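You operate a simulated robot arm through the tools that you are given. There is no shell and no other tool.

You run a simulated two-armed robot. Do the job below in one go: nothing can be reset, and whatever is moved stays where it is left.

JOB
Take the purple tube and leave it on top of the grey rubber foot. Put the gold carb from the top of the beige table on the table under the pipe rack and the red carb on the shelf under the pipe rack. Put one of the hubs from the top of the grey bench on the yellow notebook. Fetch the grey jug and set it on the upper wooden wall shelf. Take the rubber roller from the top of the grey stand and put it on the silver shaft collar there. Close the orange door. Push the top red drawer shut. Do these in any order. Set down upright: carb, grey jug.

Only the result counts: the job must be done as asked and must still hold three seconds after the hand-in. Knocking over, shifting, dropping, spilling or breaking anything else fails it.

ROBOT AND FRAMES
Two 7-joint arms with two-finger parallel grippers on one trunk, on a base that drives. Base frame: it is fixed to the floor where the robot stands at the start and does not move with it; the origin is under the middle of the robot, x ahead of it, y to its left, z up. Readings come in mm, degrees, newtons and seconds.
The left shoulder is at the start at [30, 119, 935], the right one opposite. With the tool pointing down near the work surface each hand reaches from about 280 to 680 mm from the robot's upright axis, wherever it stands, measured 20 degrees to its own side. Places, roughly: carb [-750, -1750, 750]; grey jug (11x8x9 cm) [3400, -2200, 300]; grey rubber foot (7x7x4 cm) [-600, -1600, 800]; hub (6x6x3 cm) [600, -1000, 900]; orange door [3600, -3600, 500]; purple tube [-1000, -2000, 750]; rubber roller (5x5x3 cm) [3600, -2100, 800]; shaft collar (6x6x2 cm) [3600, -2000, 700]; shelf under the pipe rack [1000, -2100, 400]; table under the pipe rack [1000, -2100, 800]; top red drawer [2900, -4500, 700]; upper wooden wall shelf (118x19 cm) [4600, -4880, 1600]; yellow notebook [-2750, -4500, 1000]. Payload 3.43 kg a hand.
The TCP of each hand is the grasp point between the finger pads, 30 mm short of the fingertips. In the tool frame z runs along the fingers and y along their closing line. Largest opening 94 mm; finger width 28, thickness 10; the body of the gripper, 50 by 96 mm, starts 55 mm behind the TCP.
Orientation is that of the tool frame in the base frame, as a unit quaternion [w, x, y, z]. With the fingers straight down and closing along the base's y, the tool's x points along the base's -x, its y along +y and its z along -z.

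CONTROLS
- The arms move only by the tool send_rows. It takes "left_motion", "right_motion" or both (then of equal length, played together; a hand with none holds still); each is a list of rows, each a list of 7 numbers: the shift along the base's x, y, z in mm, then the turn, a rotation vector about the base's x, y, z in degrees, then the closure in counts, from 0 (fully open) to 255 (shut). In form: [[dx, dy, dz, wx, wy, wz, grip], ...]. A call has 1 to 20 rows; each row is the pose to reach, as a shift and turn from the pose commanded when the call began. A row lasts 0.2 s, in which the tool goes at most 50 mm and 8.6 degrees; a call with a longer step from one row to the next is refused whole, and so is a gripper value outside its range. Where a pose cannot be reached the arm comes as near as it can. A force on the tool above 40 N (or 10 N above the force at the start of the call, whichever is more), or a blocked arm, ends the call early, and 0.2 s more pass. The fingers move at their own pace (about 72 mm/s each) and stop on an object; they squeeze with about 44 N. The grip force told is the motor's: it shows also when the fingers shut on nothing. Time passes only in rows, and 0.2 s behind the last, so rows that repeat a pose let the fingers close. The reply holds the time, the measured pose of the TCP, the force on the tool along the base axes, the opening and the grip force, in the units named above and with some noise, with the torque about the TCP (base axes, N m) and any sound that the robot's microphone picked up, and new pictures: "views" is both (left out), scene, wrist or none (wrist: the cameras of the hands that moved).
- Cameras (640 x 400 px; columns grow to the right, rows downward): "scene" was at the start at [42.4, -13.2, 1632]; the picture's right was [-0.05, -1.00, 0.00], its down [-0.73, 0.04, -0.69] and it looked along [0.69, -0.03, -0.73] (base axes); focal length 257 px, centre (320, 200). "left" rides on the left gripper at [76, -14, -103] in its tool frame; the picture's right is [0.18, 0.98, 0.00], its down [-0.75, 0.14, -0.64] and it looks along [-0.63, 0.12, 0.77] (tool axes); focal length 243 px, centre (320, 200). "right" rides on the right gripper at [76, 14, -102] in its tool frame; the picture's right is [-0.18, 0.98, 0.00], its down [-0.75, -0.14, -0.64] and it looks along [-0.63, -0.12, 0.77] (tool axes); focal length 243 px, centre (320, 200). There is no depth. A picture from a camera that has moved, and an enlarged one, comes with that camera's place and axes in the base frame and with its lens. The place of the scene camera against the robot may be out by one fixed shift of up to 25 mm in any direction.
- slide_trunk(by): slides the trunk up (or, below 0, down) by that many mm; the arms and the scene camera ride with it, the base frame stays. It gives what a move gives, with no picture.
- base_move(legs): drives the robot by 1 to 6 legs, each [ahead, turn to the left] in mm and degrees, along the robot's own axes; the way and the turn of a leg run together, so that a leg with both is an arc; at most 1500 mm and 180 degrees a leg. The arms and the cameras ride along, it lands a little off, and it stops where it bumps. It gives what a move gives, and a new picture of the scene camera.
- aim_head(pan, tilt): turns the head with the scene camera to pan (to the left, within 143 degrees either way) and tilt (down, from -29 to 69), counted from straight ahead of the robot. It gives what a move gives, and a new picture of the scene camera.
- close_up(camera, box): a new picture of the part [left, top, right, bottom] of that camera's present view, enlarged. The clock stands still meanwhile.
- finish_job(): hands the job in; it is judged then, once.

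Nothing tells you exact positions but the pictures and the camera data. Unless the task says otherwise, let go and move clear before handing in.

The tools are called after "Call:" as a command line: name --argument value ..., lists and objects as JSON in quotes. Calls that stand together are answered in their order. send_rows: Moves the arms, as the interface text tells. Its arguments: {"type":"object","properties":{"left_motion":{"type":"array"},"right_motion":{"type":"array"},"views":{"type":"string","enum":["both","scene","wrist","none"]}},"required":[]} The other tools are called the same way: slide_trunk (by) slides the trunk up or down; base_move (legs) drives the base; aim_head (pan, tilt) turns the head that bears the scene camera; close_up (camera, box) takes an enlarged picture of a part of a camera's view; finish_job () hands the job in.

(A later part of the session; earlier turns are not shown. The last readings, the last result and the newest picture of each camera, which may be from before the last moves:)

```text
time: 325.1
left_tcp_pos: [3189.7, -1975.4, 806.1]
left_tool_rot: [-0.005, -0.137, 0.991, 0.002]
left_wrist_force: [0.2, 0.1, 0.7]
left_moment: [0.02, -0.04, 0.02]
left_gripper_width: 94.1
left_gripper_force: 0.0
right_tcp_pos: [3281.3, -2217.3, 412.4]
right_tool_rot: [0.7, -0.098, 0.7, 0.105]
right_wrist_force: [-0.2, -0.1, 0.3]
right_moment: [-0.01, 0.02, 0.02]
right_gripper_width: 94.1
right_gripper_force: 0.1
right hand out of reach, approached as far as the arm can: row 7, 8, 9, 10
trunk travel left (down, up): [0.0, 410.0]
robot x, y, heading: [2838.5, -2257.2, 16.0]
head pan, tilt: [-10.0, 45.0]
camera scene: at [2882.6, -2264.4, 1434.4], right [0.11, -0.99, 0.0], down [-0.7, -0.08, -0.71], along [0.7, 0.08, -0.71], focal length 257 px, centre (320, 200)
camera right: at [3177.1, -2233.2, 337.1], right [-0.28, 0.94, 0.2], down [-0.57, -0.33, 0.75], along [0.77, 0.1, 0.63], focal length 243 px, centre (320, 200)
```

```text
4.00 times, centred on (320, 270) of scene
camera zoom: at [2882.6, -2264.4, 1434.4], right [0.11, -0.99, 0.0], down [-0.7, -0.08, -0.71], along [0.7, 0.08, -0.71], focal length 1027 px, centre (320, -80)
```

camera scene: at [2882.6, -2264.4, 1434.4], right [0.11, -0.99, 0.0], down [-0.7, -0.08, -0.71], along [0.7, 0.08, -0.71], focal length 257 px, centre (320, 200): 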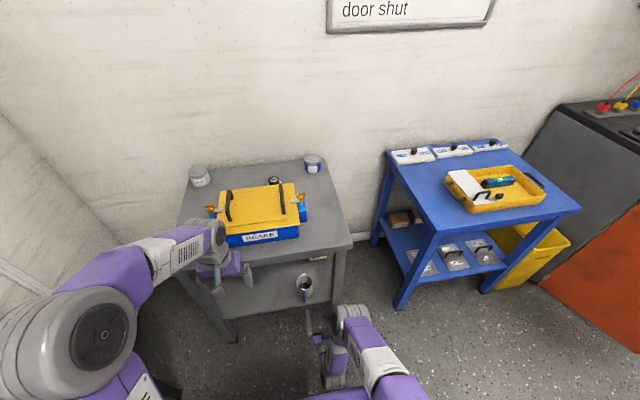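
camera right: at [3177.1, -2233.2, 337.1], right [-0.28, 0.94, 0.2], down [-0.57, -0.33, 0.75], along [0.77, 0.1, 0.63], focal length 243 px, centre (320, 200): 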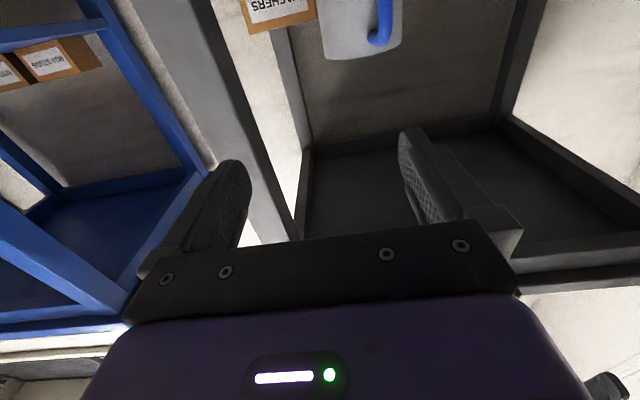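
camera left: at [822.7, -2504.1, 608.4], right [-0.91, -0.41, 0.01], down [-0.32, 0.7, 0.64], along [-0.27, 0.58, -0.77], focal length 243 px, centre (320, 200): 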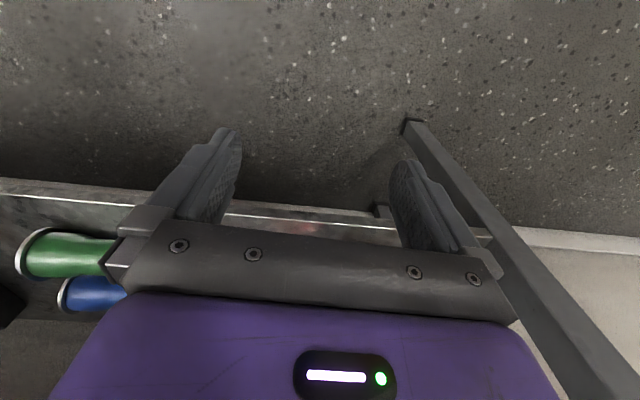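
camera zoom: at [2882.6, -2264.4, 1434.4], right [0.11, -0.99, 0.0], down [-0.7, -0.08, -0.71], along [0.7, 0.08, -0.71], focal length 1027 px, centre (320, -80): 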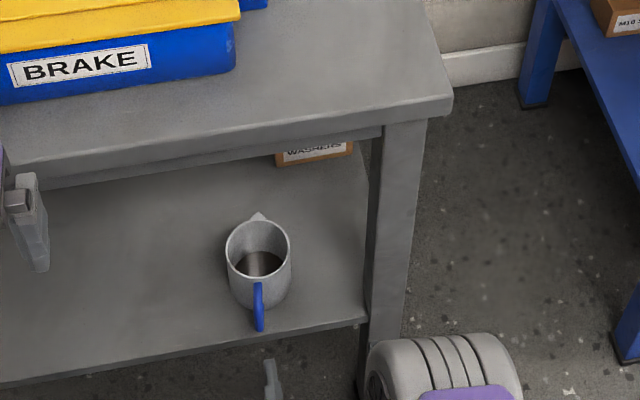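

Call:
send_rows --right_motion '[[12, 16, -16, 0, 0, 0, 0], [24, 31, -32, 0, 0, 0, 0], [36, 46, -48, 0, 0, 0, 0], [48, 61, -64, 0, 0, 0, 0], [48, 61, -64, 0, 0, 0, 0]]' --views "both"

Call:
close_up --camera "scene" --box '[250, 240, 370, 340]'

```text
time: 326.3
left_tcp_pos: [3190.5, -1974.8, 805.3]
left_tool_rot: [-0.005, -0.137, 0.991, 0.002]
left_wrist_force: [0.0, 0.3, -0.9]
left_moment: [0.01, -0.01, -0.01]
left_gripper_width: 93.9
left_gripper_force: 0.1
right_tcp_pos: [3308.8, -2195.0, 405.9]
right_tool_rot: [0.699, -0.097, 0.7, 0.105]
right_wrist_force: [0.0, 0.4, 0.9]
right_moment: [0.01, -0.04, 0.0]
right_gripper_width: 94.0
right_gripper_force: 0.1
right hand out of reach, approached as far as the arm can: row 1, 2, 3, 4, 5
trunk travel left (down, up): [0.0, 410.0]
robot x, y, heading: [2838.0, -2255.4, 16.4]
head pan, tilt: [-10.0, 45.0]
camera scene: at [2882.5, -2264.1, 1434.4], right [0.11, -0.99, 0.0], down [-0.7, -0.08, -0.71], along [0.7, 0.08, -0.71], focal length 257 px, centre (320, 200)
camera right: at [3206.0, -2211.3, 329.9], right [-0.28, 0.94, 0.19], down [-0.57, -0.32, 0.75], along [0.77, 0.1, 0.63], focal length 243 px, centre (320, 200)
```

scene: 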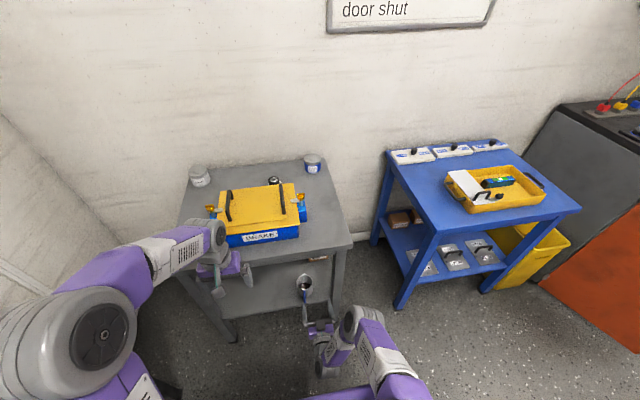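
right: 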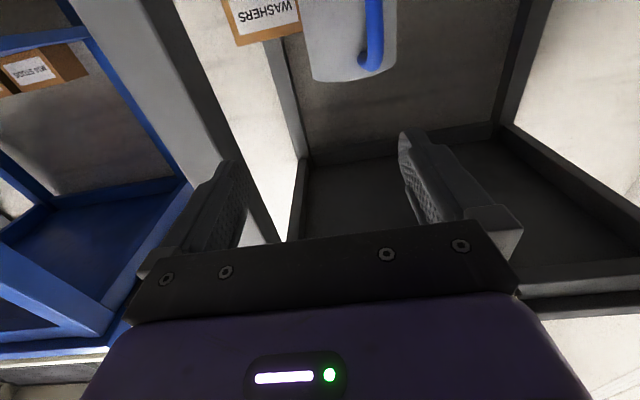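

```text
4.00 times, centred on (310, 290) of scene
camera zoom: at [2882.5, -2264.1, 1434.4], right [0.11, -0.99, 0.0], down [-0.7, -0.08, -0.71], along [0.7, 0.08, -0.71], focal length 1027 px, centre (360, -160)
```

zoom: 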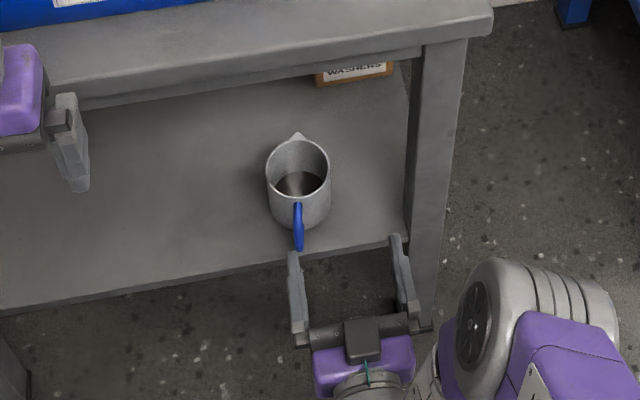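

The horizontal tool is limited close to the body; reach improves further out. I'll move forward at this height while centring on the jug.

Call:
send_rows --right_motion '[[5, 21, 0, 0, 0, 0, 0], [14, 41, 0, 0, 0, 0, 0], [14, 41, 0, 0, 0, 0, 0]]' --views "none"

```text
time: 327.1
left_tcp_pos: [3190.2, -1974.8, 805.8]
left_tool_rot: [-0.004, -0.136, 0.991, 0.002]
left_wrist_force: [0.6, -0.1, 0.0]
left_moment: [-0.01, 0.02, -0.01]
left_gripper_width: 93.9
left_gripper_force: 0.1
right_tcp_pos: [3317.8, -2176.7, 414.8]
right_tool_rot: [0.699, -0.097, 0.7, 0.105]
right_wrist_force: [-0.3, -1.0, 0.5]
right_moment: [0.0, 0.0, 0.02]
right_gripper_width: 94.0
right_gripper_force: 0.1
right hand out of reach, approached as far as the arm can: row 1, 2, 3
trunk travel left (down, up): [0.0, 410.0]
robot x, y, heading: [2836.5, -2252.3, 16.5]
head pan, tilt: [-10.0, 45.0]
```

The right arm is cramped near the centre line. I'll raise the left hand out of the way, back off and turn the robot left so the jug lies further to my right.

Call:
send_rows --left_motion '[[0, 0, 45, 0, 0, 0, 0], [0, 0, 90, 0, 0, 0, 0], [0, 0, 135, 0, 0, 0, 0], [0, 0, 180, 0, 0, 0, 0], [0, 0, 220, 0, 0, 0, 0]]' --views "none"

Call:
base_move --legs '[[-100, 0], [0, 14]]'

```text
time: 328.3
left_tcp_pos: [3190.9, -1975.2, 1025.7]
left_tool_rot: [-0.004, -0.137, 0.99, 0.001]
left_wrist_force: [0.5, -0.3, 0.4]
left_moment: [0.01, 0.01, -0.02]
left_gripper_width: 94.1
left_gripper_force: 0.1
right_tcp_pos: [3315.8, -2176.7, 413.8]
right_tool_rot: [0.699, -0.097, 0.701, 0.105]
right_wrist_force: [-0.3, 0.0, 0.1]
right_moment: [-0.02, 0.03, 0.02]
right_gripper_width: 94.0
right_gripper_force: 0.0
trunk travel left (down, up): [0.0, 410.0]
robot x, y, heading: [2838.8, -2255.1, 16.3]
head pan, tilt: [-10.0, 45.0]
```

```text
time: 330.3
left_tcp_pos: [3019.2, -1925.8, 1025.3]
left_tool_rot: [-0.005, -0.256, 0.967, 0.002]
left_wrist_force: [0.1, -0.7, 0.7]
left_moment: [0.04, 0.01, 0.0]
left_gripper_width: 94.0
left_gripper_force: 0.0
right_tcp_pos: [3187.9, -2091.2, 413.1]
right_tool_rot: [0.681, -0.183, 0.683, 0.189]
right_wrist_force: [0.7, 0.6, 0.7]
right_moment: [0.0, 0.0, -0.04]
right_gripper_width: 93.9
right_gripper_force: 0.0
trunk travel left (down, up): [0.0, 410.0]
robot x, y, heading: [2745.3, -2283.4, 30.4]
head pan, tilt: [-10.0, 45.0]
camera scene: at [2785.2, -2279.7, 1434.4], right [0.35, -0.94, 0.0], down [-0.66, -0.25, -0.71], along [0.66, 0.25, -0.71], focal length 257 px, centre (320, 200)
```

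scene: 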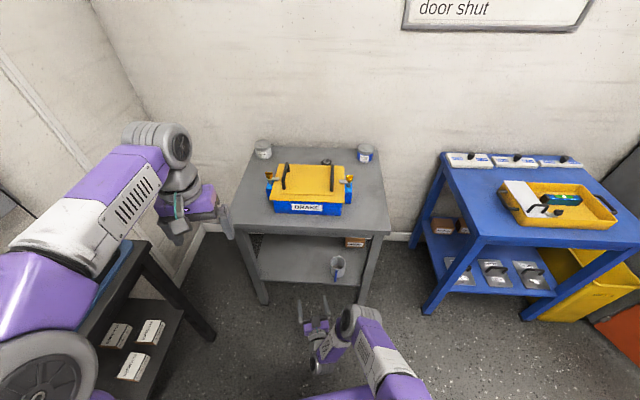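

Call:
base_move --legs '[[60, 0]]'

Call:
send_rows --right_motion '[[3, -25, 0, 0, 0, -5, 0], [6, -50, 0, 0, 0, -10, 0], [9, -75, -10, 0, 0, -16, 0], [9, -85, -25, 0, 0, -16, 0], [9, -85, -25, 0, 0, -16, 0]]' --views "both"

```text
time: 331.2
left_tcp_pos: [3069.7, -1896.3, 1026.3]
left_tool_rot: [-0.006, -0.256, 0.967, 0.002]
left_wrist_force: [-0.1, 0.3, -0.4]
left_moment: [-0.01, 0.04, -0.01]
left_gripper_width: 93.9
left_gripper_force: 0.1
right_tcp_pos: [3239.5, -2061.2, 413.0]
right_tool_rot: [0.681, -0.182, 0.683, 0.19]
right_wrist_force: [0.1, 0.1, -0.1]
right_moment: [-0.02, 0.02, 0.03]
right_gripper_width: 93.8
right_gripper_force: 0.0
trunk travel left (down, up): [0.0, 410.0]
robot x, y, heading: [2791.6, -2251.7, 30.4]
head pan, tilt: [-10.0, 45.0]
camera scene: at [2838.2, -2248.8, 1434.3], right [0.35, -0.94, 0.0], down [-0.66, -0.25, -0.71], along [0.66, 0.25, -0.71], focal length 257 px, centre (320, 200)
```

scene: 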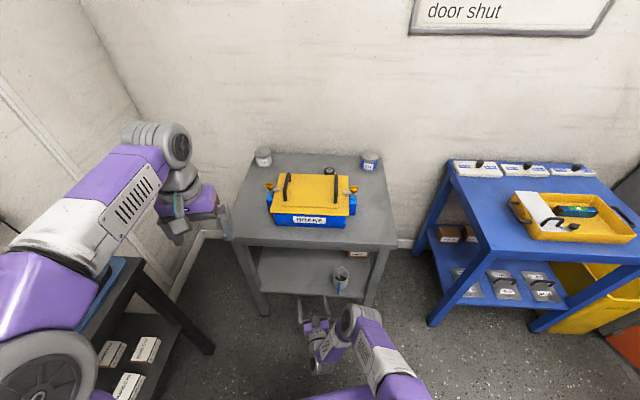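

```text
time: 332.4
left_tcp_pos: [3070.1, -1896.5, 1025.9]
left_tool_rot: [-0.005, -0.257, 0.966, 0.002]
left_wrist_force: [-0.7, -0.5, -0.2]
left_moment: [0.0, 0.01, 0.02]
left_gripper_width: 94.0
left_gripper_force: 0.1
right_tcp_pos: [3253.1, -2141.0, 405.8]
right_tool_rot: [0.701, -0.085, 0.702, 0.093]
right_wrist_force: [-0.7, -0.4, 0.1]
right_moment: [0.0, -0.01, -0.04]
right_gripper_width: 94.0
right_gripper_force: 0.1
right hand out of reach, approached as far as the arm can: row 3, 4, 5
trunk travel left (down, up): [0.0, 410.0]
robot x, y, heading: [2790.5, -2252.2, 30.6]
head pan, tilt: [-10.0, 45.0]
camera scene: at [2837.7, -2249.2, 1434.4], right [0.35, -0.94, 0.0], down [-0.66, -0.25, -0.71], along [0.66, 0.25, -0.71], focal length 257 px, centre (320, 200)
camera right: at [3149.6, -2153.4, 329.4], right [-0.25, 0.95, 0.19], down [-0.58, -0.3, 0.75], along [0.77, 0.07, 0.63], focal length 243 px, centre (320, 200)
```

scene: 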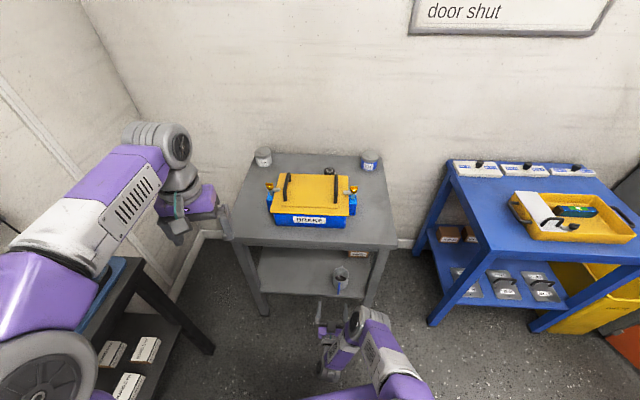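
right: 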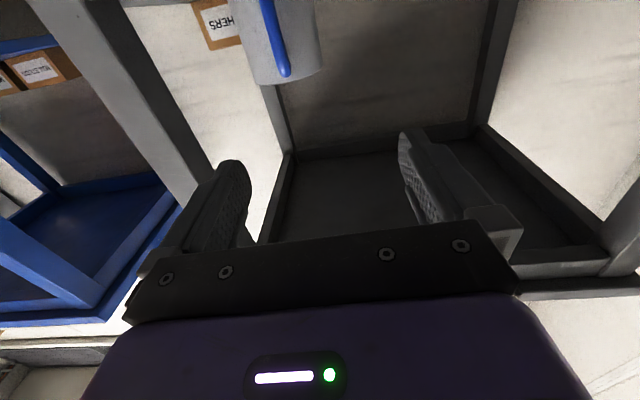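

Call:
send_rows --right_motion '[[34, -6, 0, 0, 0, 0, 0], [69, -12, 0, 0, 0, 0, 0], [69, -12, -30, 0, 0, 0, 0], [69, -12, -56, 0, 0, 0, 0], [69, -12, -56, 0, 0, 0, 0]]' --views "both"

Call:
close_up --camera "scene" --box '[280, 230, 400, 330]'

```text
time: 333.6
left_tcp_pos: [3069.4, -1895.4, 1024.8]
left_tool_rot: [-0.005, -0.256, 0.967, 0.001]
left_wrist_force: [0.0, 0.5, 0.4]
left_moment: [-0.03, -0.03, -0.01]
left_gripper_width: 93.9
left_gripper_force: 0.1
right_tcp_pos: [3326.5, -2147.8, 392.0]
right_tool_rot: [0.701, -0.085, 0.702, 0.092]
right_wrist_force: [0.2, 0.1, 0.4]
right_moment: [0.01, 0.02, -0.01]
right_gripper_width: 93.9
right_gripper_force: 0.1
right hand out of reach, approached as far as the arm can: row 3, 4, 5
trunk travel left (down, up): [0.0, 410.0]
robot x, y, heading: [2798.1, -2248.9, 30.1]
head pan, tilt: [-10.0, 45.0]
camera scene: at [2837.8, -2249.1, 1434.3], right [0.35, -0.94, 0.0], down [-0.66, -0.25, -0.71], along [0.66, 0.25, -0.71], focal length 257 px, centre (320, 200)
camera right: at [3222.7, -2159.7, 315.5], right [-0.25, 0.95, 0.19], down [-0.58, -0.3, 0.75], along [0.77, 0.07, 0.63], focal length 243 px, centre (320, 200)
```

scene: 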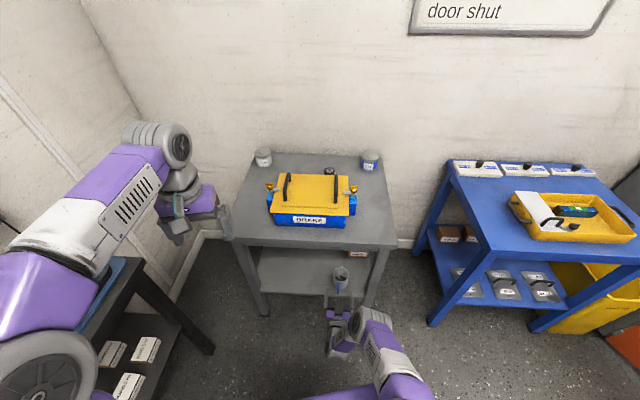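
right: 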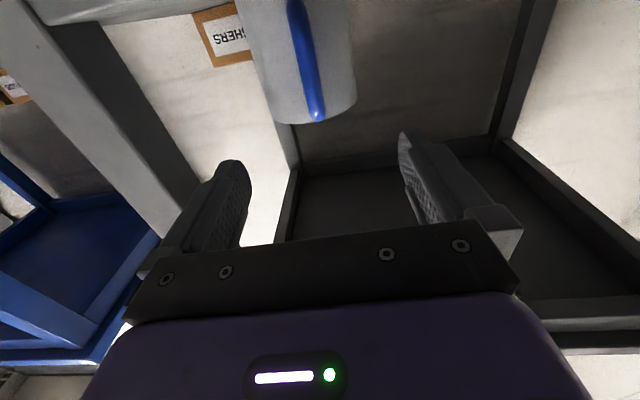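

```text
4.00 times, centred on (340, 280) of scene
camera zoom: at [2837.8, -2249.1, 1434.3], right [0.35, -0.94, 0.0], down [-0.66, -0.25, -0.71], along [0.66, 0.25, -0.71], focal length 1027 px, centre (240, -120)
```

zoom: 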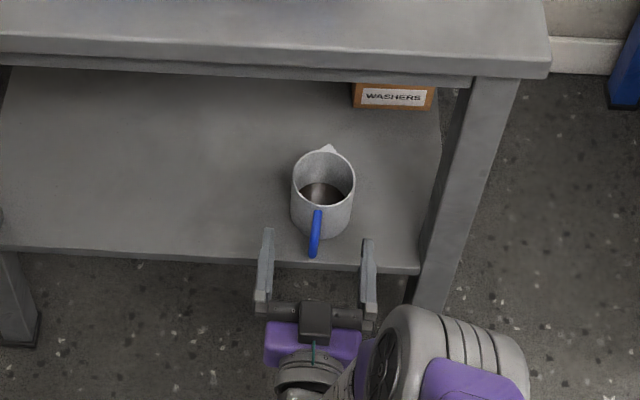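

The wrist can't go lower while fully horizontal. I'll ease the tool to about 15° below horizontal, which should let it get down to the jug's upper body.

Call:
send_rows --right_motion '[[0, 0, -5, -1.9, 7.3, 0, 0], [0, 0, -12, -3.8, 14.5, 0, 0], [-2, -2, -27, -3.8, 14.5, 0, 0], [-4, -4, -40, -3.8, 14.5, 0, 0], [-4, -4, -40, -3.8, 14.5, 0, 0]]' --views "both"

Call:
close_up --camera "right" --box '[180, 0, 460, 175]'

```text
time: 334.8
left_tcp_pos: [3070.3, -1896.0, 1025.9]
left_tool_rot: [-0.005, -0.257, 0.966, 0.001]
left_wrist_force: [-0.6, 0.1, -0.4]
left_moment: [0.02, 0.02, 0.01]
left_gripper_width: 94.0
left_gripper_force: 0.1
right_tcp_pos: [3322.1, -2152.0, 351.4]
right_tool_rot: [0.603, -0.096, 0.788, 0.08]
right_wrist_force: [0.3, -0.2, 0.0]
right_moment: [-0.02, -0.01, -0.01]
right_gripper_width: 94.0
right_gripper_force: 0.0
trunk travel left (down, up): [0.0, 410.0]
robot x, y, heading: [2795.2, -2256.9, 30.5]
head pan, tilt: [-10.0, 45.0]
camera scene: at [2837.7, -2249.2, 1434.4], right [0.35, -0.94, 0.0], down [-0.66, -0.25, -0.71], along [0.66, 0.25, -0.71], focal length 257 px, centre (320, 200)
camera right: at [3201.9, -2168.2, 304.8], right [-0.2, 0.96, 0.19], down [-0.37, -0.25, 0.89], along [0.91, 0.11, 0.41], focal length 243 px, centre (320, 200)
```

scene: 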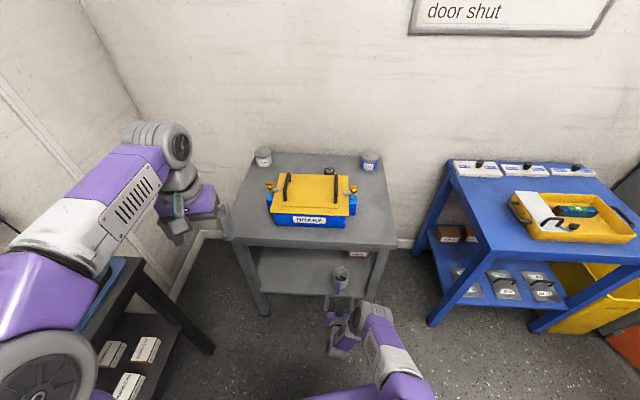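
right: 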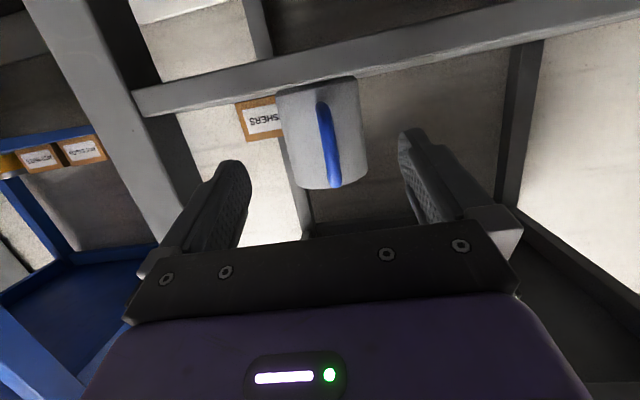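

```text
2.29 times, centred on (320, 88) of right
camera zoom: at [3201.9, -2168.2, 304.8], right [-0.2, 0.96, 0.19], down [-0.37, -0.25, 0.89], along [0.91, 0.11, 0.41], focal length 555 px, centre (320, 457)
```

zoom: 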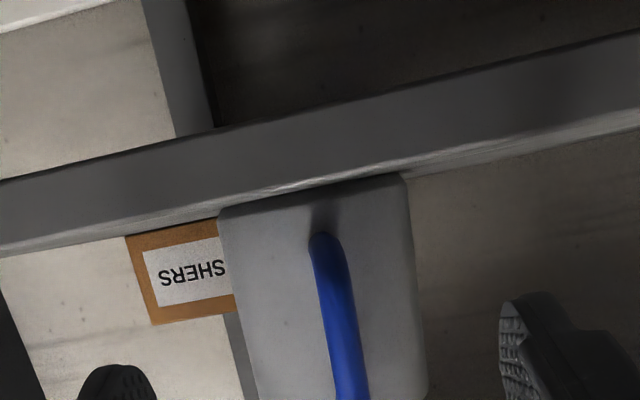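

Well aligned: the jug centre lies straight ahead of the tool. I'll advance slowly until the fingers straddle the body.

Call:
send_rows --right_motion '[[20, 5, 0, 0, 0, 0, 0], [40, 10, 0, 0, 0, 0, 0], [58, 14, 0, 0, 0, 0, 0], [72, 17, 0, 0, 0, 0, 0], [82, 20, 0, 0, 0, 0, 0], [82, 20, 0, 0, 0, 0, 0]]' --views "both"

Call:
close_up --camera "scene" --box '[300, 240, 400, 320]'

```text
time: 336.2
left_tcp_pos: [3069.4, -1895.8, 1025.7]
left_tool_rot: [-0.005, -0.257, 0.967, 0.001]
left_wrist_force: [-0.3, -0.4, 0.2]
left_moment: [0.04, -0.03, 0.02]
left_gripper_width: 94.1
left_gripper_force: 0.1
right_tcp_pos: [3408.2, -2134.9, 357.9]
right_tool_rot: [0.603, -0.096, 0.788, 0.079]
right_wrist_force: [-0.4, 0.3, -1.2]
right_moment: [-0.01, 0.0, -0.03]
right_gripper_width: 94.1
right_gripper_force: 0.0
right hand out of reach, approached as far as the arm can: row 5, 6
trunk travel left (down, up): [0.0, 410.0]
robot x, y, heading: [2796.9, -2253.1, 30.2]
head pan, tilt: [-10.0, 45.0]
camera scene: at [2837.7, -2249.2, 1434.4], right [0.35, -0.94, 0.0], down [-0.66, -0.25, -0.71], along [0.66, 0.25, -0.71], focal length 257 px, centre (320, 200)
camera right: at [3288.7, -2150.8, 310.4], right [-0.2, 0.96, 0.19], down [-0.37, -0.25, 0.89], along [0.91, 0.11, 0.41], focal length 243 px, centre (320, 200)
```

scene: 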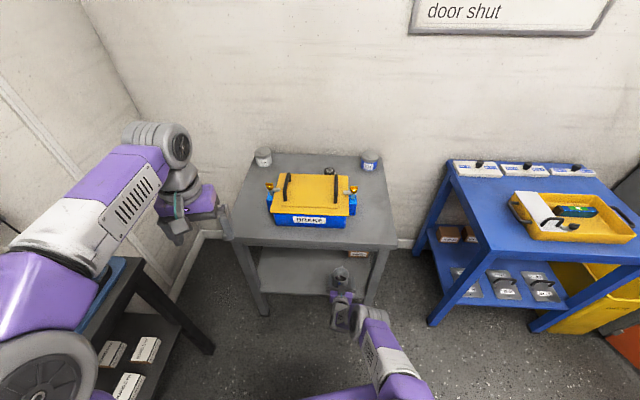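
right: 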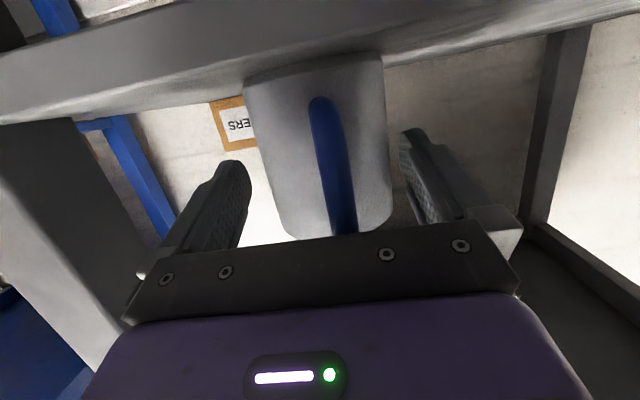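

```text
5.00 times, centred on (350, 280) of scene
camera zoom: at [2837.7, -2249.2, 1434.4], right [0.35, -0.94, 0.0], down [-0.66, -0.25, -0.71], along [0.66, 0.25, -0.71], focal length 1284 px, centre (170, -200)
```

zoom: 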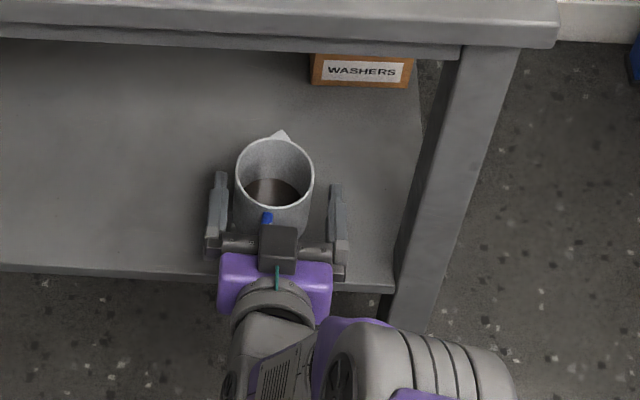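

The fingers straddle the jug's body with no contact force. I'll close on it.

Call:
send_rows --right_motion '[[0, 0, 0, 0, 0, 0, 20], [0, 0, 0, 0, 0, 0, 40], [0, 0, 0, 0, 0, 0, 80], [0, 0, 0, 0, 0, 0, 255], [0, 0, 0, 0, 0, 0, 255]]' --views "both"

Call:
close_up --camera "scene" --box '[300, 240, 400, 320]'

```text
time: 337.4
left_tcp_pos: [3070.3, -1897.0, 1025.9]
left_tool_rot: [-0.005, -0.256, 0.967, 0.001]
left_wrist_force: [-0.2, -1.2, 0.3]
left_moment: [0.01, 0.01, 0.02]
left_gripper_width: 94.1
left_gripper_force: 0.0
right_tcp_pos: [3407.0, -2135.3, 358.2]
right_tool_rot: [0.603, -0.097, 0.788, 0.081]
right_wrist_force: [-1.0, -0.7, 0.8]
right_moment: [-0.08, -0.01, -0.02]
right_gripper_width: 69.2
right_gripper_force: 44.2
trunk travel left (down, up): [0.0, 410.0]
robot x, y, heading: [2791.3, -2253.2, 30.2]
head pan, tilt: [-10.0, 45.0]
camera scene: at [2837.6, -2249.2, 1434.4], right [0.35, -0.94, 0.0], down [-0.66, -0.25, -0.71], along [0.66, 0.25, -0.71], focal length 257 px, centre (320, 200)
camera right: at [3288.7, -2150.9, 310.6], right [-0.2, 0.96, 0.19], down [-0.38, -0.25, 0.89], along [0.91, 0.11, 0.41], focal length 243 px, centre (320, 200)
```

scene: 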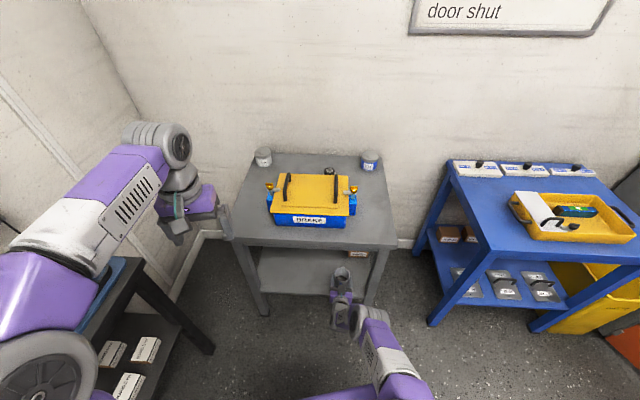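
right: 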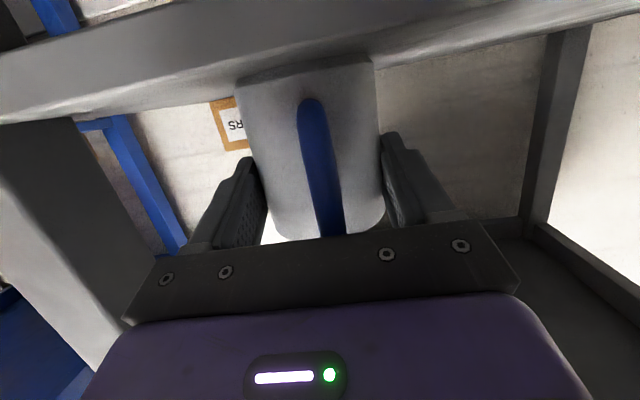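

```text
5.00 times, centred on (350, 280) of scene
camera zoom: at [2837.6, -2249.2, 1434.4], right [0.35, -0.94, 0.0], down [-0.66, -0.25, -0.71], along [0.66, 0.25, -0.71], focal length 1284 px, centre (170, -200)
```

zoom: 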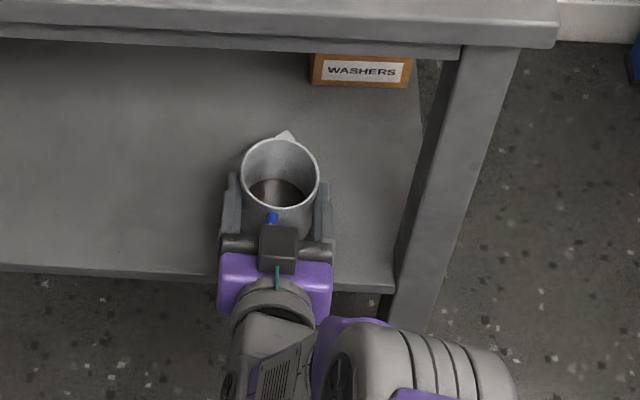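

Gripped at 69 mm. I'll lift gently and check it stays level.

Call:
send_rows --right_motion '[[0, 0, 3, 0, 0, 0, 255], [0, 0, 8, 0, 0, 0, 255], [0, 0, 14, 0, 0, 0, 255], [0, 0, 20, 0, 0, 0, 255], [0, 0, 20, 0, 0, 0, 255]]' --views "both"

Call:
close_up --camera "scene" --box '[300, 240, 400, 320]'

```text
time: 338.6
left_tcp_pos: [3070.3, -1896.6, 1025.5]
left_tool_rot: [-0.004, -0.258, 0.966, 0.002]
left_wrist_force: [-0.7, 0.0, 0.1]
left_moment: [0.01, 0.0, 0.0]
left_gripper_width: 94.0
left_gripper_force: 0.0
right_tcp_pos: [3407.9, -2133.3, 378.2]
right_tool_rot: [0.604, -0.096, 0.787, 0.079]
right_wrist_force: [0.8, 0.0, -0.1]
right_moment: [-0.01, 0.01, 0.0]
right_gripper_width: 68.8
right_gripper_force: 43.9
trunk travel left (down, up): [0.0, 410.0]
robot x, y, heading: [2797.2, -2252.6, 30.3]
head pan, tilt: [-10.0, 45.0]
camera scene: at [2837.7, -2249.2, 1434.3], right [0.35, -0.94, 0.0], down [-0.66, -0.25, -0.71], along [0.66, 0.25, -0.71], focal length 257 px, centre (320, 200)
camera right: at [3288.3, -2149.8, 331.8], right [-0.2, 0.96, 0.19], down [-0.37, -0.25, 0.89], along [0.91, 0.11, 0.41], focal length 243 px, centre (320, 200)
```

scene: 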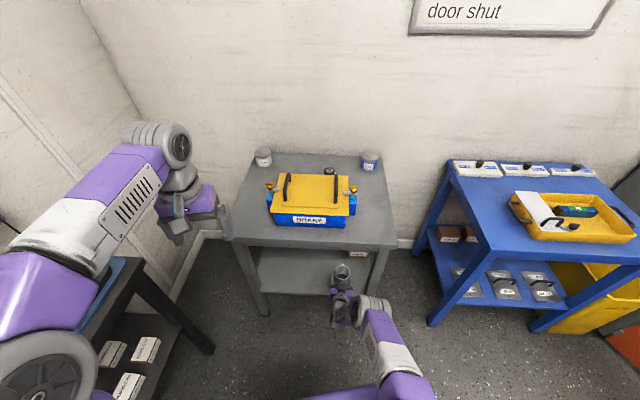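
right: 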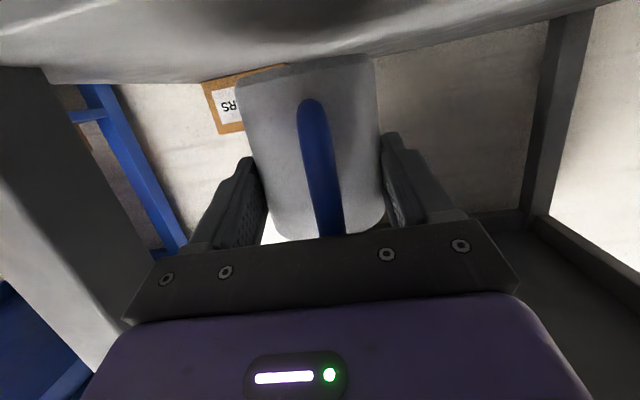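

```text
5.00 times, centred on (350, 280) of scene
camera zoom: at [2837.7, -2249.2, 1434.3], right [0.35, -0.94, 0.0], down [-0.66, -0.25, -0.71], along [0.66, 0.25, -0.71], focal length 1284 px, centre (170, -200)
```

zoom: 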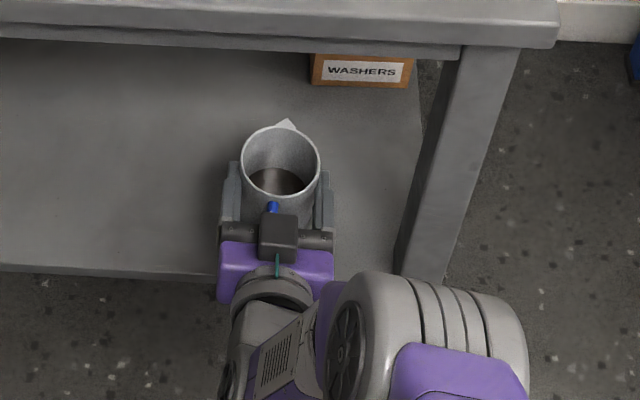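

The jug is level in the grip. I'll draw it straight out from under the stand.

Call:
send_rows --right_motion '[[-15, -4, 4, 0, 0, 0, 255], [-30, -8, 8, 0, 0, 0, 255], [-46, -12, 10, 0, 0, 0, 255], [-62, -16, 10, 0, 0, 0, 255], [-78, -20, 10, 0, 0, 0, 255], [-90, -23, 10, 0, 0, 0, 255], [-90, -23, 10, 0, 0, 0, 255]]' --views "scene"

```text
time: 340.2
left_tcp_pos: [3069.7, -1896.3, 1026.5]
left_tool_rot: [-0.006, -0.256, 0.967, 0.001]
left_wrist_force: [0.6, -0.2, 0.0]
left_moment: [-0.01, 0.0, -0.02]
left_gripper_width: 94.2
left_gripper_force: 0.1
right_tcp_pos: [3316.0, -2157.1, 387.6]
right_tool_rot: [0.603, -0.097, 0.788, 0.08]
right_wrist_force: [0.5, 1.1, -0.4]
right_moment: [0.03, 0.01, 0.02]
right_gripper_width: 69.0
right_gripper_force: 43.8
trunk travel left (down, up): [0.0, 410.0]
robot x, y, heading: [2799.4, -2254.0, 30.3]
head pan, tilt: [-10.0, 45.0]
camera scene: at [2837.7, -2249.2, 1434.4], right [0.35, -0.94, 0.0], down [-0.66, -0.25, -0.71], along [0.66, 0.25, -0.71], focal length 257 px, centre (320, 200)
```

scene: 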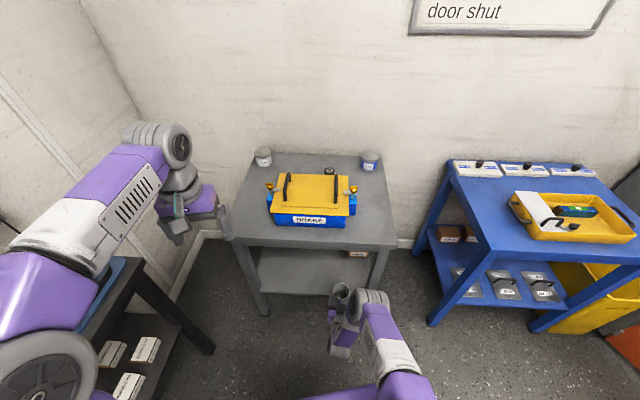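

Call:
base_move --legs '[[-250, 0]]'

Call:
slide_trunk --by 250

Call:
aim_head --pan -80 --tilt 20

```text
time: 342.1
left_tcp_pos: [2851.8, -2022.9, 1025.0]
left_tool_rot: [-0.005, -0.259, 0.966, 0.001]
left_wrist_force: [-0.6, 0.1, 0.2]
left_moment: [0.01, -0.02, -0.02]
left_gripper_width: 94.2
left_gripper_force: 0.0
right_tcp_pos: [3098.9, -2282.8, 387.9]
right_tool_rot: [0.603, -0.1, 0.787, 0.083]
right_wrist_force: [-0.5, -0.5, -0.9]
right_moment: [-0.01, 0.05, -0.02]
right_gripper_width: 69.1
right_gripper_force: 44.4
trunk travel left (down, up): [0.0, 410.0]
robot x, y, heading: [2580.7, -2382.4, 30.8]
head pan, tilt: [-10.0, 45.0]
camera scene: at [2620.6, -2377.1, 1434.4], right [0.35, -0.94, 0.0], down [-0.66, -0.25, -0.71], along [0.66, 0.25, -0.71], focal length 257 px, centre (320, 200)
```

scene: 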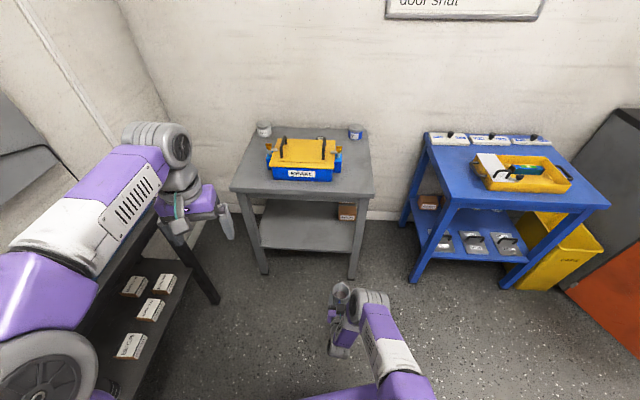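

```text
time: 344.6
left_tcp_pos: [2851.6, -2021.8, 1275.4]
left_tool_rot: [-0.005, -0.26, 0.966, 0.001]
left_wrist_force: [-0.5, 0.8, 0.7]
left_moment: [-0.01, 0.02, 0.01]
left_gripper_width: 94.0
left_gripper_force: 0.0
right_tcp_pos: [3100.0, -2280.9, 638.0]
right_tool_rot: [0.604, -0.099, 0.787, 0.082]
right_wrist_force: [0.3, 0.6, -0.3]
right_moment: [0.02, 0.02, -0.01]
right_gripper_width: 68.8
right_gripper_force: 43.9
trunk travel left (down, up): [-250.0, 160.0]
robot x, y, heading: [2580.3, -2382.0, 30.9]
head pan, tilt: [-10.0, 45.0]
```

```text
time: 346.1
left_tcp_pos: [2851.8, -2021.9, 1276.2]
left_tool_rot: [-0.004, -0.26, 0.966, 0.001]
left_wrist_force: [-0.1, 1.0, 0.1]
left_moment: [0.01, 0.02, 0.0]
left_gripper_width: 94.1
left_gripper_force: 0.1
right_tcp_pos: [3099.1, -2280.6, 638.5]
right_tool_rot: [0.603, -0.099, 0.787, 0.082]
right_wrist_force: [0.0, 0.3, -0.6]
right_moment: [0.03, 0.0, 0.02]
right_gripper_width: 68.8
right_gripper_force: 43.9
trunk travel left (down, up): [-250.0, 160.0]
robot x, y, heading: [2578.9, -2379.6, 30.6]
head pan, tilt: [-80.0, 20.0]
camera scene: at [2605.9, -2476.2, 1723.0], right [-0.76, -0.65, 0.0], down [-0.22, 0.26, -0.94], along [0.61, -0.71, -0.34], focal length 257 px, centre (320, 200)
```

scene: 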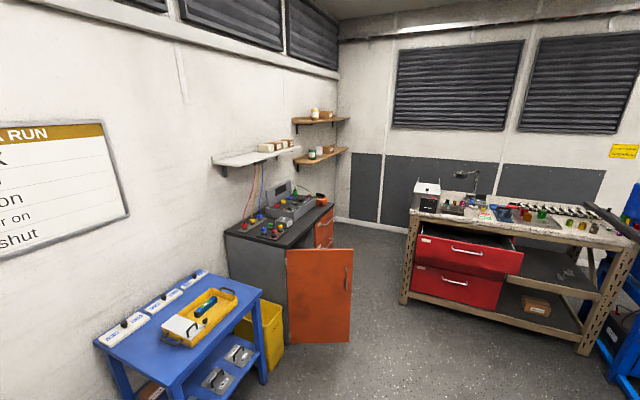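

The jug is out and level. From here I see the open orange door (hinged on the near side), the red bench with its open top drawer, and the wooden wall shelves in the far corner. I'll drive to a spot from which the left hand can push the orange door shut.

Call:
base_move --legs '[[0, -112.5], [1290, 0]]'

Call:
aim_head --pan 50 --tilt 30

```text
time: 357.3
left_tcp_pos: [2991.5, -4052.0, 1276.0]
left_tool_rot: [-0.002, 0.659, 0.752, 0.005]
left_wrist_force: [-0.4, 1.0, -0.7]
left_moment: [0.0, -0.02, 0.0]
left_gripper_width: 93.9
left_gripper_force: 0.0
right_tcp_pos: [2656.5, -4181.2, 641.0]
right_tool_rot: [0.403, 0.6, 0.519, -0.457]
right_wrist_force: [0.9, 0.0, -1.3]
right_moment: [0.0, -0.03, 0.02]
right_gripper_width: 68.2
right_gripper_force: 44.1
trunk travel left (down, up): [-250.0, 160.0]
robot x, y, heading: [2764.9, -3657.7, -82.0]
head pan, tilt: [-80.0, 20.0]
camera scene: at [2664.4, -3670.8, 1723.0], right [-0.31, 0.95, 0.0], down [0.33, 0.11, -0.94], along [-0.89, -0.29, -0.34], focal length 257 px, centre (320, 200)
```

scene: 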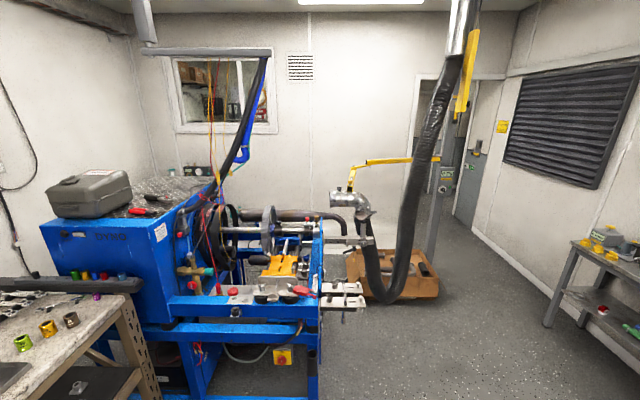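

```text
time: 359.4
left_tcp_pos: [2990.5, -4051.9, 1275.9]
left_tool_rot: [-0.001, 0.659, 0.752, 0.005]
left_wrist_force: [-0.1, -0.3, -0.8]
left_moment: [-0.02, 0.04, -0.02]
left_gripper_width: 93.9
left_gripper_force: 0.1
right_tcp_pos: [2656.1, -4180.2, 638.3]
right_tool_rot: [0.403, 0.6, 0.519, -0.457]
right_wrist_force: [-1.2, 0.3, -2.0]
right_moment: [0.02, -0.02, 0.01]
right_gripper_width: 68.1
right_gripper_force: 43.6
trunk travel left (down, up): [-250.0, 160.0]
robot x, y, heading: [2765.8, -3658.5, -81.8]
head pan, tilt: [50.0, 30.0]
camera scene: at [2829.6, -3689.2, 1707.0], right [-0.53, -0.85, 0.0], down [-0.42, 0.26, -0.87], along [0.74, -0.46, -0.5], focal length 257 px, centre (320, 200)
```

scene: 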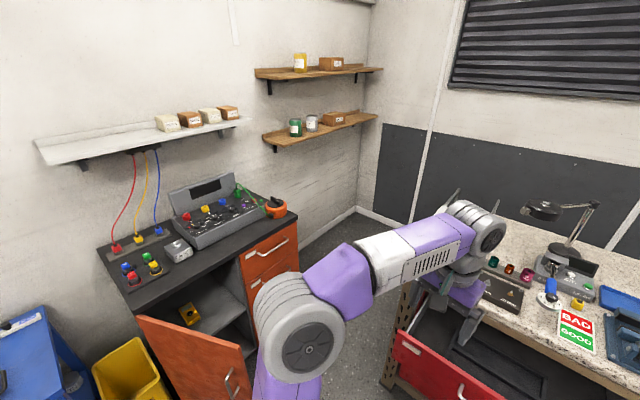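

I'm well placed: the door's free edge is about 640 mm ahead-left. I'll turn left to face it and lower the left hand with the gripper closed.

Call:
base_move --legs '[[0, 65]]'

Call:
aim_head --pan 5 --tilt 40

```text
time: 362.6
left_tcp_pos: [3213.8, -3622.4, 1275.2]
left_tool_rot: [-0.004, 0.154, 0.988, 0.004]
left_wrist_force: [-0.4, -1.0, -0.2]
left_moment: [0.0, 0.02, 0.02]
left_gripper_width: 93.8
left_gripper_force: 0.0
right_tcp_pos: [3190.2, -3979.9, 638.3]
right_tool_rot: [0.585, 0.228, 0.76, -0.169]
right_wrist_force: [0.2, 0.6, -0.3]
right_moment: [0.05, 0.01, -0.04]
right_gripper_width: 67.6
right_gripper_force: 43.6
trunk travel left (down, up): [-250.0, 160.0]
robot x, y, heading: [2763.9, -3660.0, -17.0]
head pan, tilt: [50.0, 30.0]
camera scene: at [2804.3, -3612.9, 1707.0], right [0.54, -0.84, 0.0], down [-0.42, -0.27, -0.87], along [0.73, 0.47, -0.5], focal length 257 px, centre (320, 200)
```

scene: 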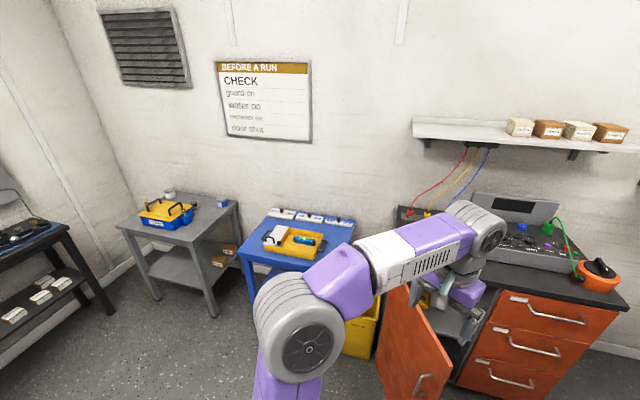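

```text
time: 363.7
left_tcp_pos: [3213.1, -3622.7, 1276.1]
left_tool_rot: [-0.004, 0.154, 0.988, 0.003]
left_wrist_force: [0.6, 0.9, 0.5]
left_moment: [0.02, 0.01, -0.01]
left_gripper_width: 94.2
left_gripper_force: 0.1
right_tcp_pos: [3188.3, -3981.6, 637.7]
right_tool_rot: [0.585, 0.228, 0.76, -0.169]
right_wrist_force: [-0.3, -0.1, -1.3]
right_moment: [-0.01, 0.02, 0.0]
right_gripper_width: 67.6
right_gripper_force: 43.7
trunk travel left (down, up): [-250.0, 160.0]
robot x, y, heading: [2762.8, -3665.4, -17.0]
head pan, tilt: [5.0, 40.0]
camera scene: at [2811.6, -3679.9, 1691.6], right [-0.21, -0.98, 0.0], down [-0.63, 0.13, -0.77], along [0.75, -0.16, -0.64], focal length 257 px, centre (320, 200)
```

scene: 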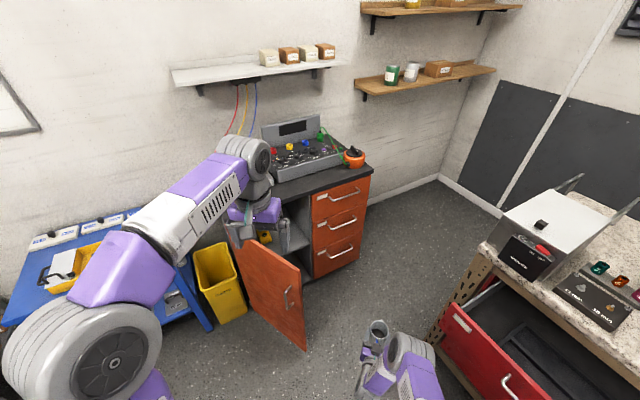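

The jug still looks upright, but the grip width is creeping down (69.2→67.6). I'll check its position in the hand.

Call:
close_up --camera "right" --box '[0, 0, 640, 400]'

Call:
close_up --camera "scene" --box '[340, 300, 460, 375]'

```text
1.00 times, centred on (320, 200) of right (not enlarged: the box is as wide or as high as the picture)
camera zoom: at [3096.5, -3904.8, 591.5], right [0.57, 0.8, 0.19], down [-0.44, 0.11, 0.89], along [0.69, -0.6, 0.41], focal length 243 px, centre (320, 200)
```

zoom: 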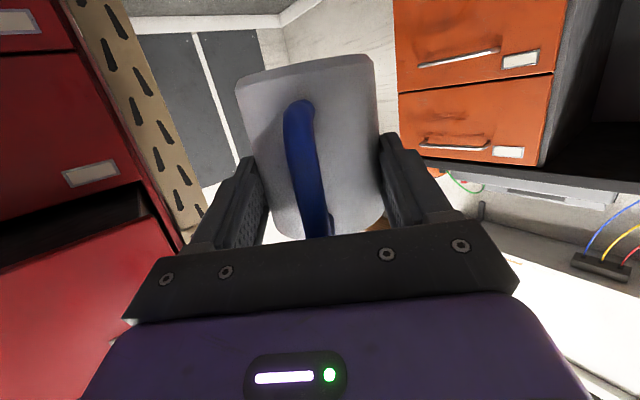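

```text
5.33 times, centred on (400, 338) of scene
camera zoom: at [2811.6, -3679.9, 1691.6], right [-0.21, -0.98, 0.0], down [-0.63, 0.13, -0.77], along [0.75, -0.16, -0.64], focal length 1369 px, centre (-107, -533)
```

zoom: 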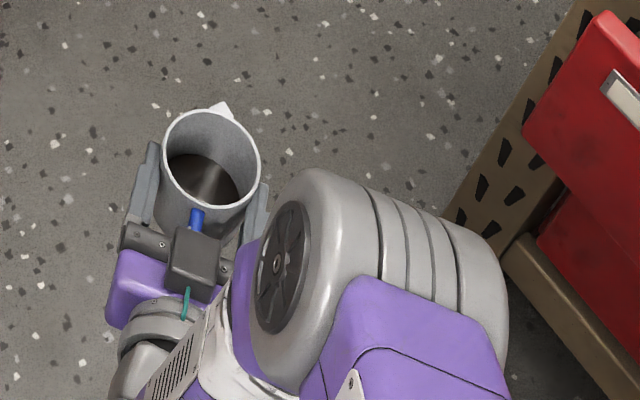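

The jug has only turned slightly about its axis; it is level. I'll quickly do the door: lower the left hand with closed fingers in front of it.

Call:
send_rows --left_motion '[[0, 0, -48, 0, 0, 0, 100], [0, 0, -96, 0, 0, 0, 255], [0, 0, -144, 0, 0, 0, 255], [0, 0, -192, 0, 0, 0, 255], [0, 0, -240, 0, 0, 0, 255], [0, 0, -288, 0, 0, 0, 255], [0, 0, -336, 0, 0, 0, 255], [0, 0, -384, 0, 0, 0, 255], [0, 0, -432, 0, 0, 0, 255], [0, 0, -480, 0, 0, 0, 255], [0, 0, -528, 0, 0, 0, 255], [0, 0, -576, 0, 0, 0, 255], [0, 0, -596, 0, 0, 0, 255]]' --views "scene"

```text
time: 366.5
left_tcp_pos: [3214.3, -3622.7, 680.0]
left_tool_rot: [-0.003, 0.153, 0.988, 0.003]
left_wrist_force: [-0.4, -0.4, -0.5]
left_moment: [-0.01, 0.01, 0.0]
left_gripper_width: 0.0
left_gripper_force: 32.6
right_tcp_pos: [3189.2, -3980.5, 637.2]
right_tool_rot: [0.585, 0.227, 0.76, -0.169]
right_wrist_force: [-0.1, -0.2, -1.1]
right_moment: [0.02, -0.01, -0.01]
right_gripper_width: 67.6
right_gripper_force: 43.8
trunk travel left (down, up): [-250.0, 160.0]
robot x, y, heading: [2763.9, -3664.2, -16.8]
head pan, tilt: [5.0, 40.0]
camera scene: at [2811.6, -3680.1, 1691.6], right [-0.21, -0.98, 0.0], down [-0.63, 0.13, -0.77], along [0.75, -0.16, -0.64], focal length 257 px, centre (320, 200)
```

scene: 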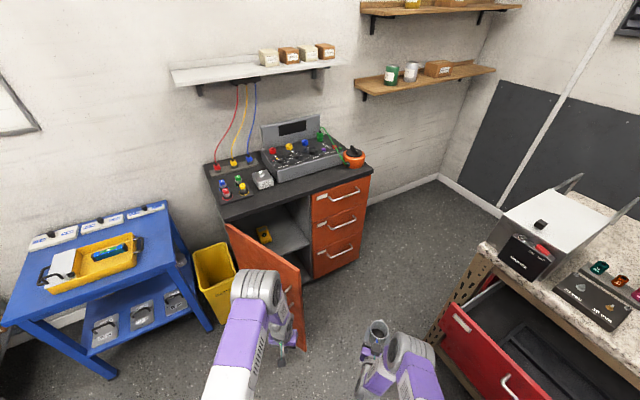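

The hand faces the door with about 230 mm to contact. I'll drive forward to swing the door most of the way.

Call:
base_move --legs '[[400, 0]]'

```text
time: 368.2
left_tcp_pos: [3408.2, -3696.6, 680.0]
left_tool_rot: [-0.007, 0.159, 0.987, -0.003]
left_wrist_force: [1.2, 0.1, 11.4]
left_moment: [0.12, -0.28, -0.05]
left_gripper_width: 0.0
left_gripper_force: 32.6
right_tcp_pos: [3388.0, -4044.2, 637.0]
right_tool_rot: [0.583, 0.23, 0.76, -0.169]
right_wrist_force: [-0.2, -0.5, -0.9]
right_moment: [0.0, -0.04, 0.05]
right_gripper_width: 67.8
right_gripper_force: 43.7
trunk travel left (down, up): [-250.0, 160.0]
robot x, y, heading: [2964.1, -3720.1, -17.0]
head pan, tilt: [5.0, 40.0]
stopped in leg 1: the force on the tool passed its limit at 51 N (the readings are from after the stop); the commanded pose is now the measured one
camera scene: at [3010.8, -3745.1, 1691.6], right [-0.21, -0.98, 0.0], down [-0.63, 0.14, -0.77], along [0.75, -0.16, -0.64], focal length 257 px, centre (320, 200)
```

scene: 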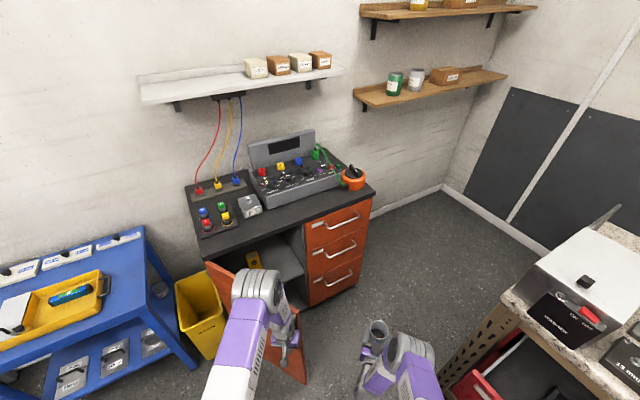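

Call:
close_up --camera "scene" --box '[190, 240, 350, 400]'

Call:
close_up --camera "left" --box '[0, 0, 640, 400]'

```text
2.50 times, centred on (270, 320) of scene
camera zoom: at [3010.8, -3745.1, 1691.6], right [-0.21, -0.98, 0.0], down [-0.63, 0.14, -0.77], along [0.75, -0.16, -0.64], focal length 642 px, centre (445, -100)
```

zoom: 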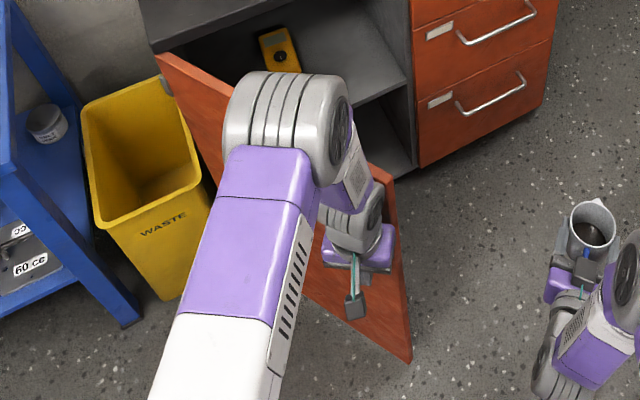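

```text
1.00 times, centred on (320, 200) of left (not enlarged: the box is as wide or as high as the picture)
camera zoom: at [3333.8, -3685.3, 785.8], right [0.13, 0.99, 0.0], down [0.77, -0.1, 0.63], along [0.62, -0.09, -0.78], focal length 243 px, centre (320, 200)
```

zoom: 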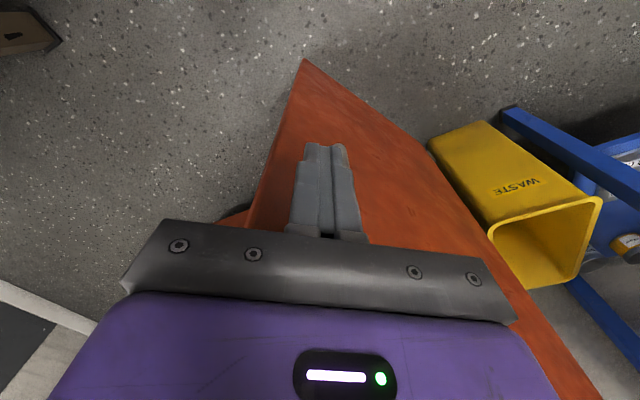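

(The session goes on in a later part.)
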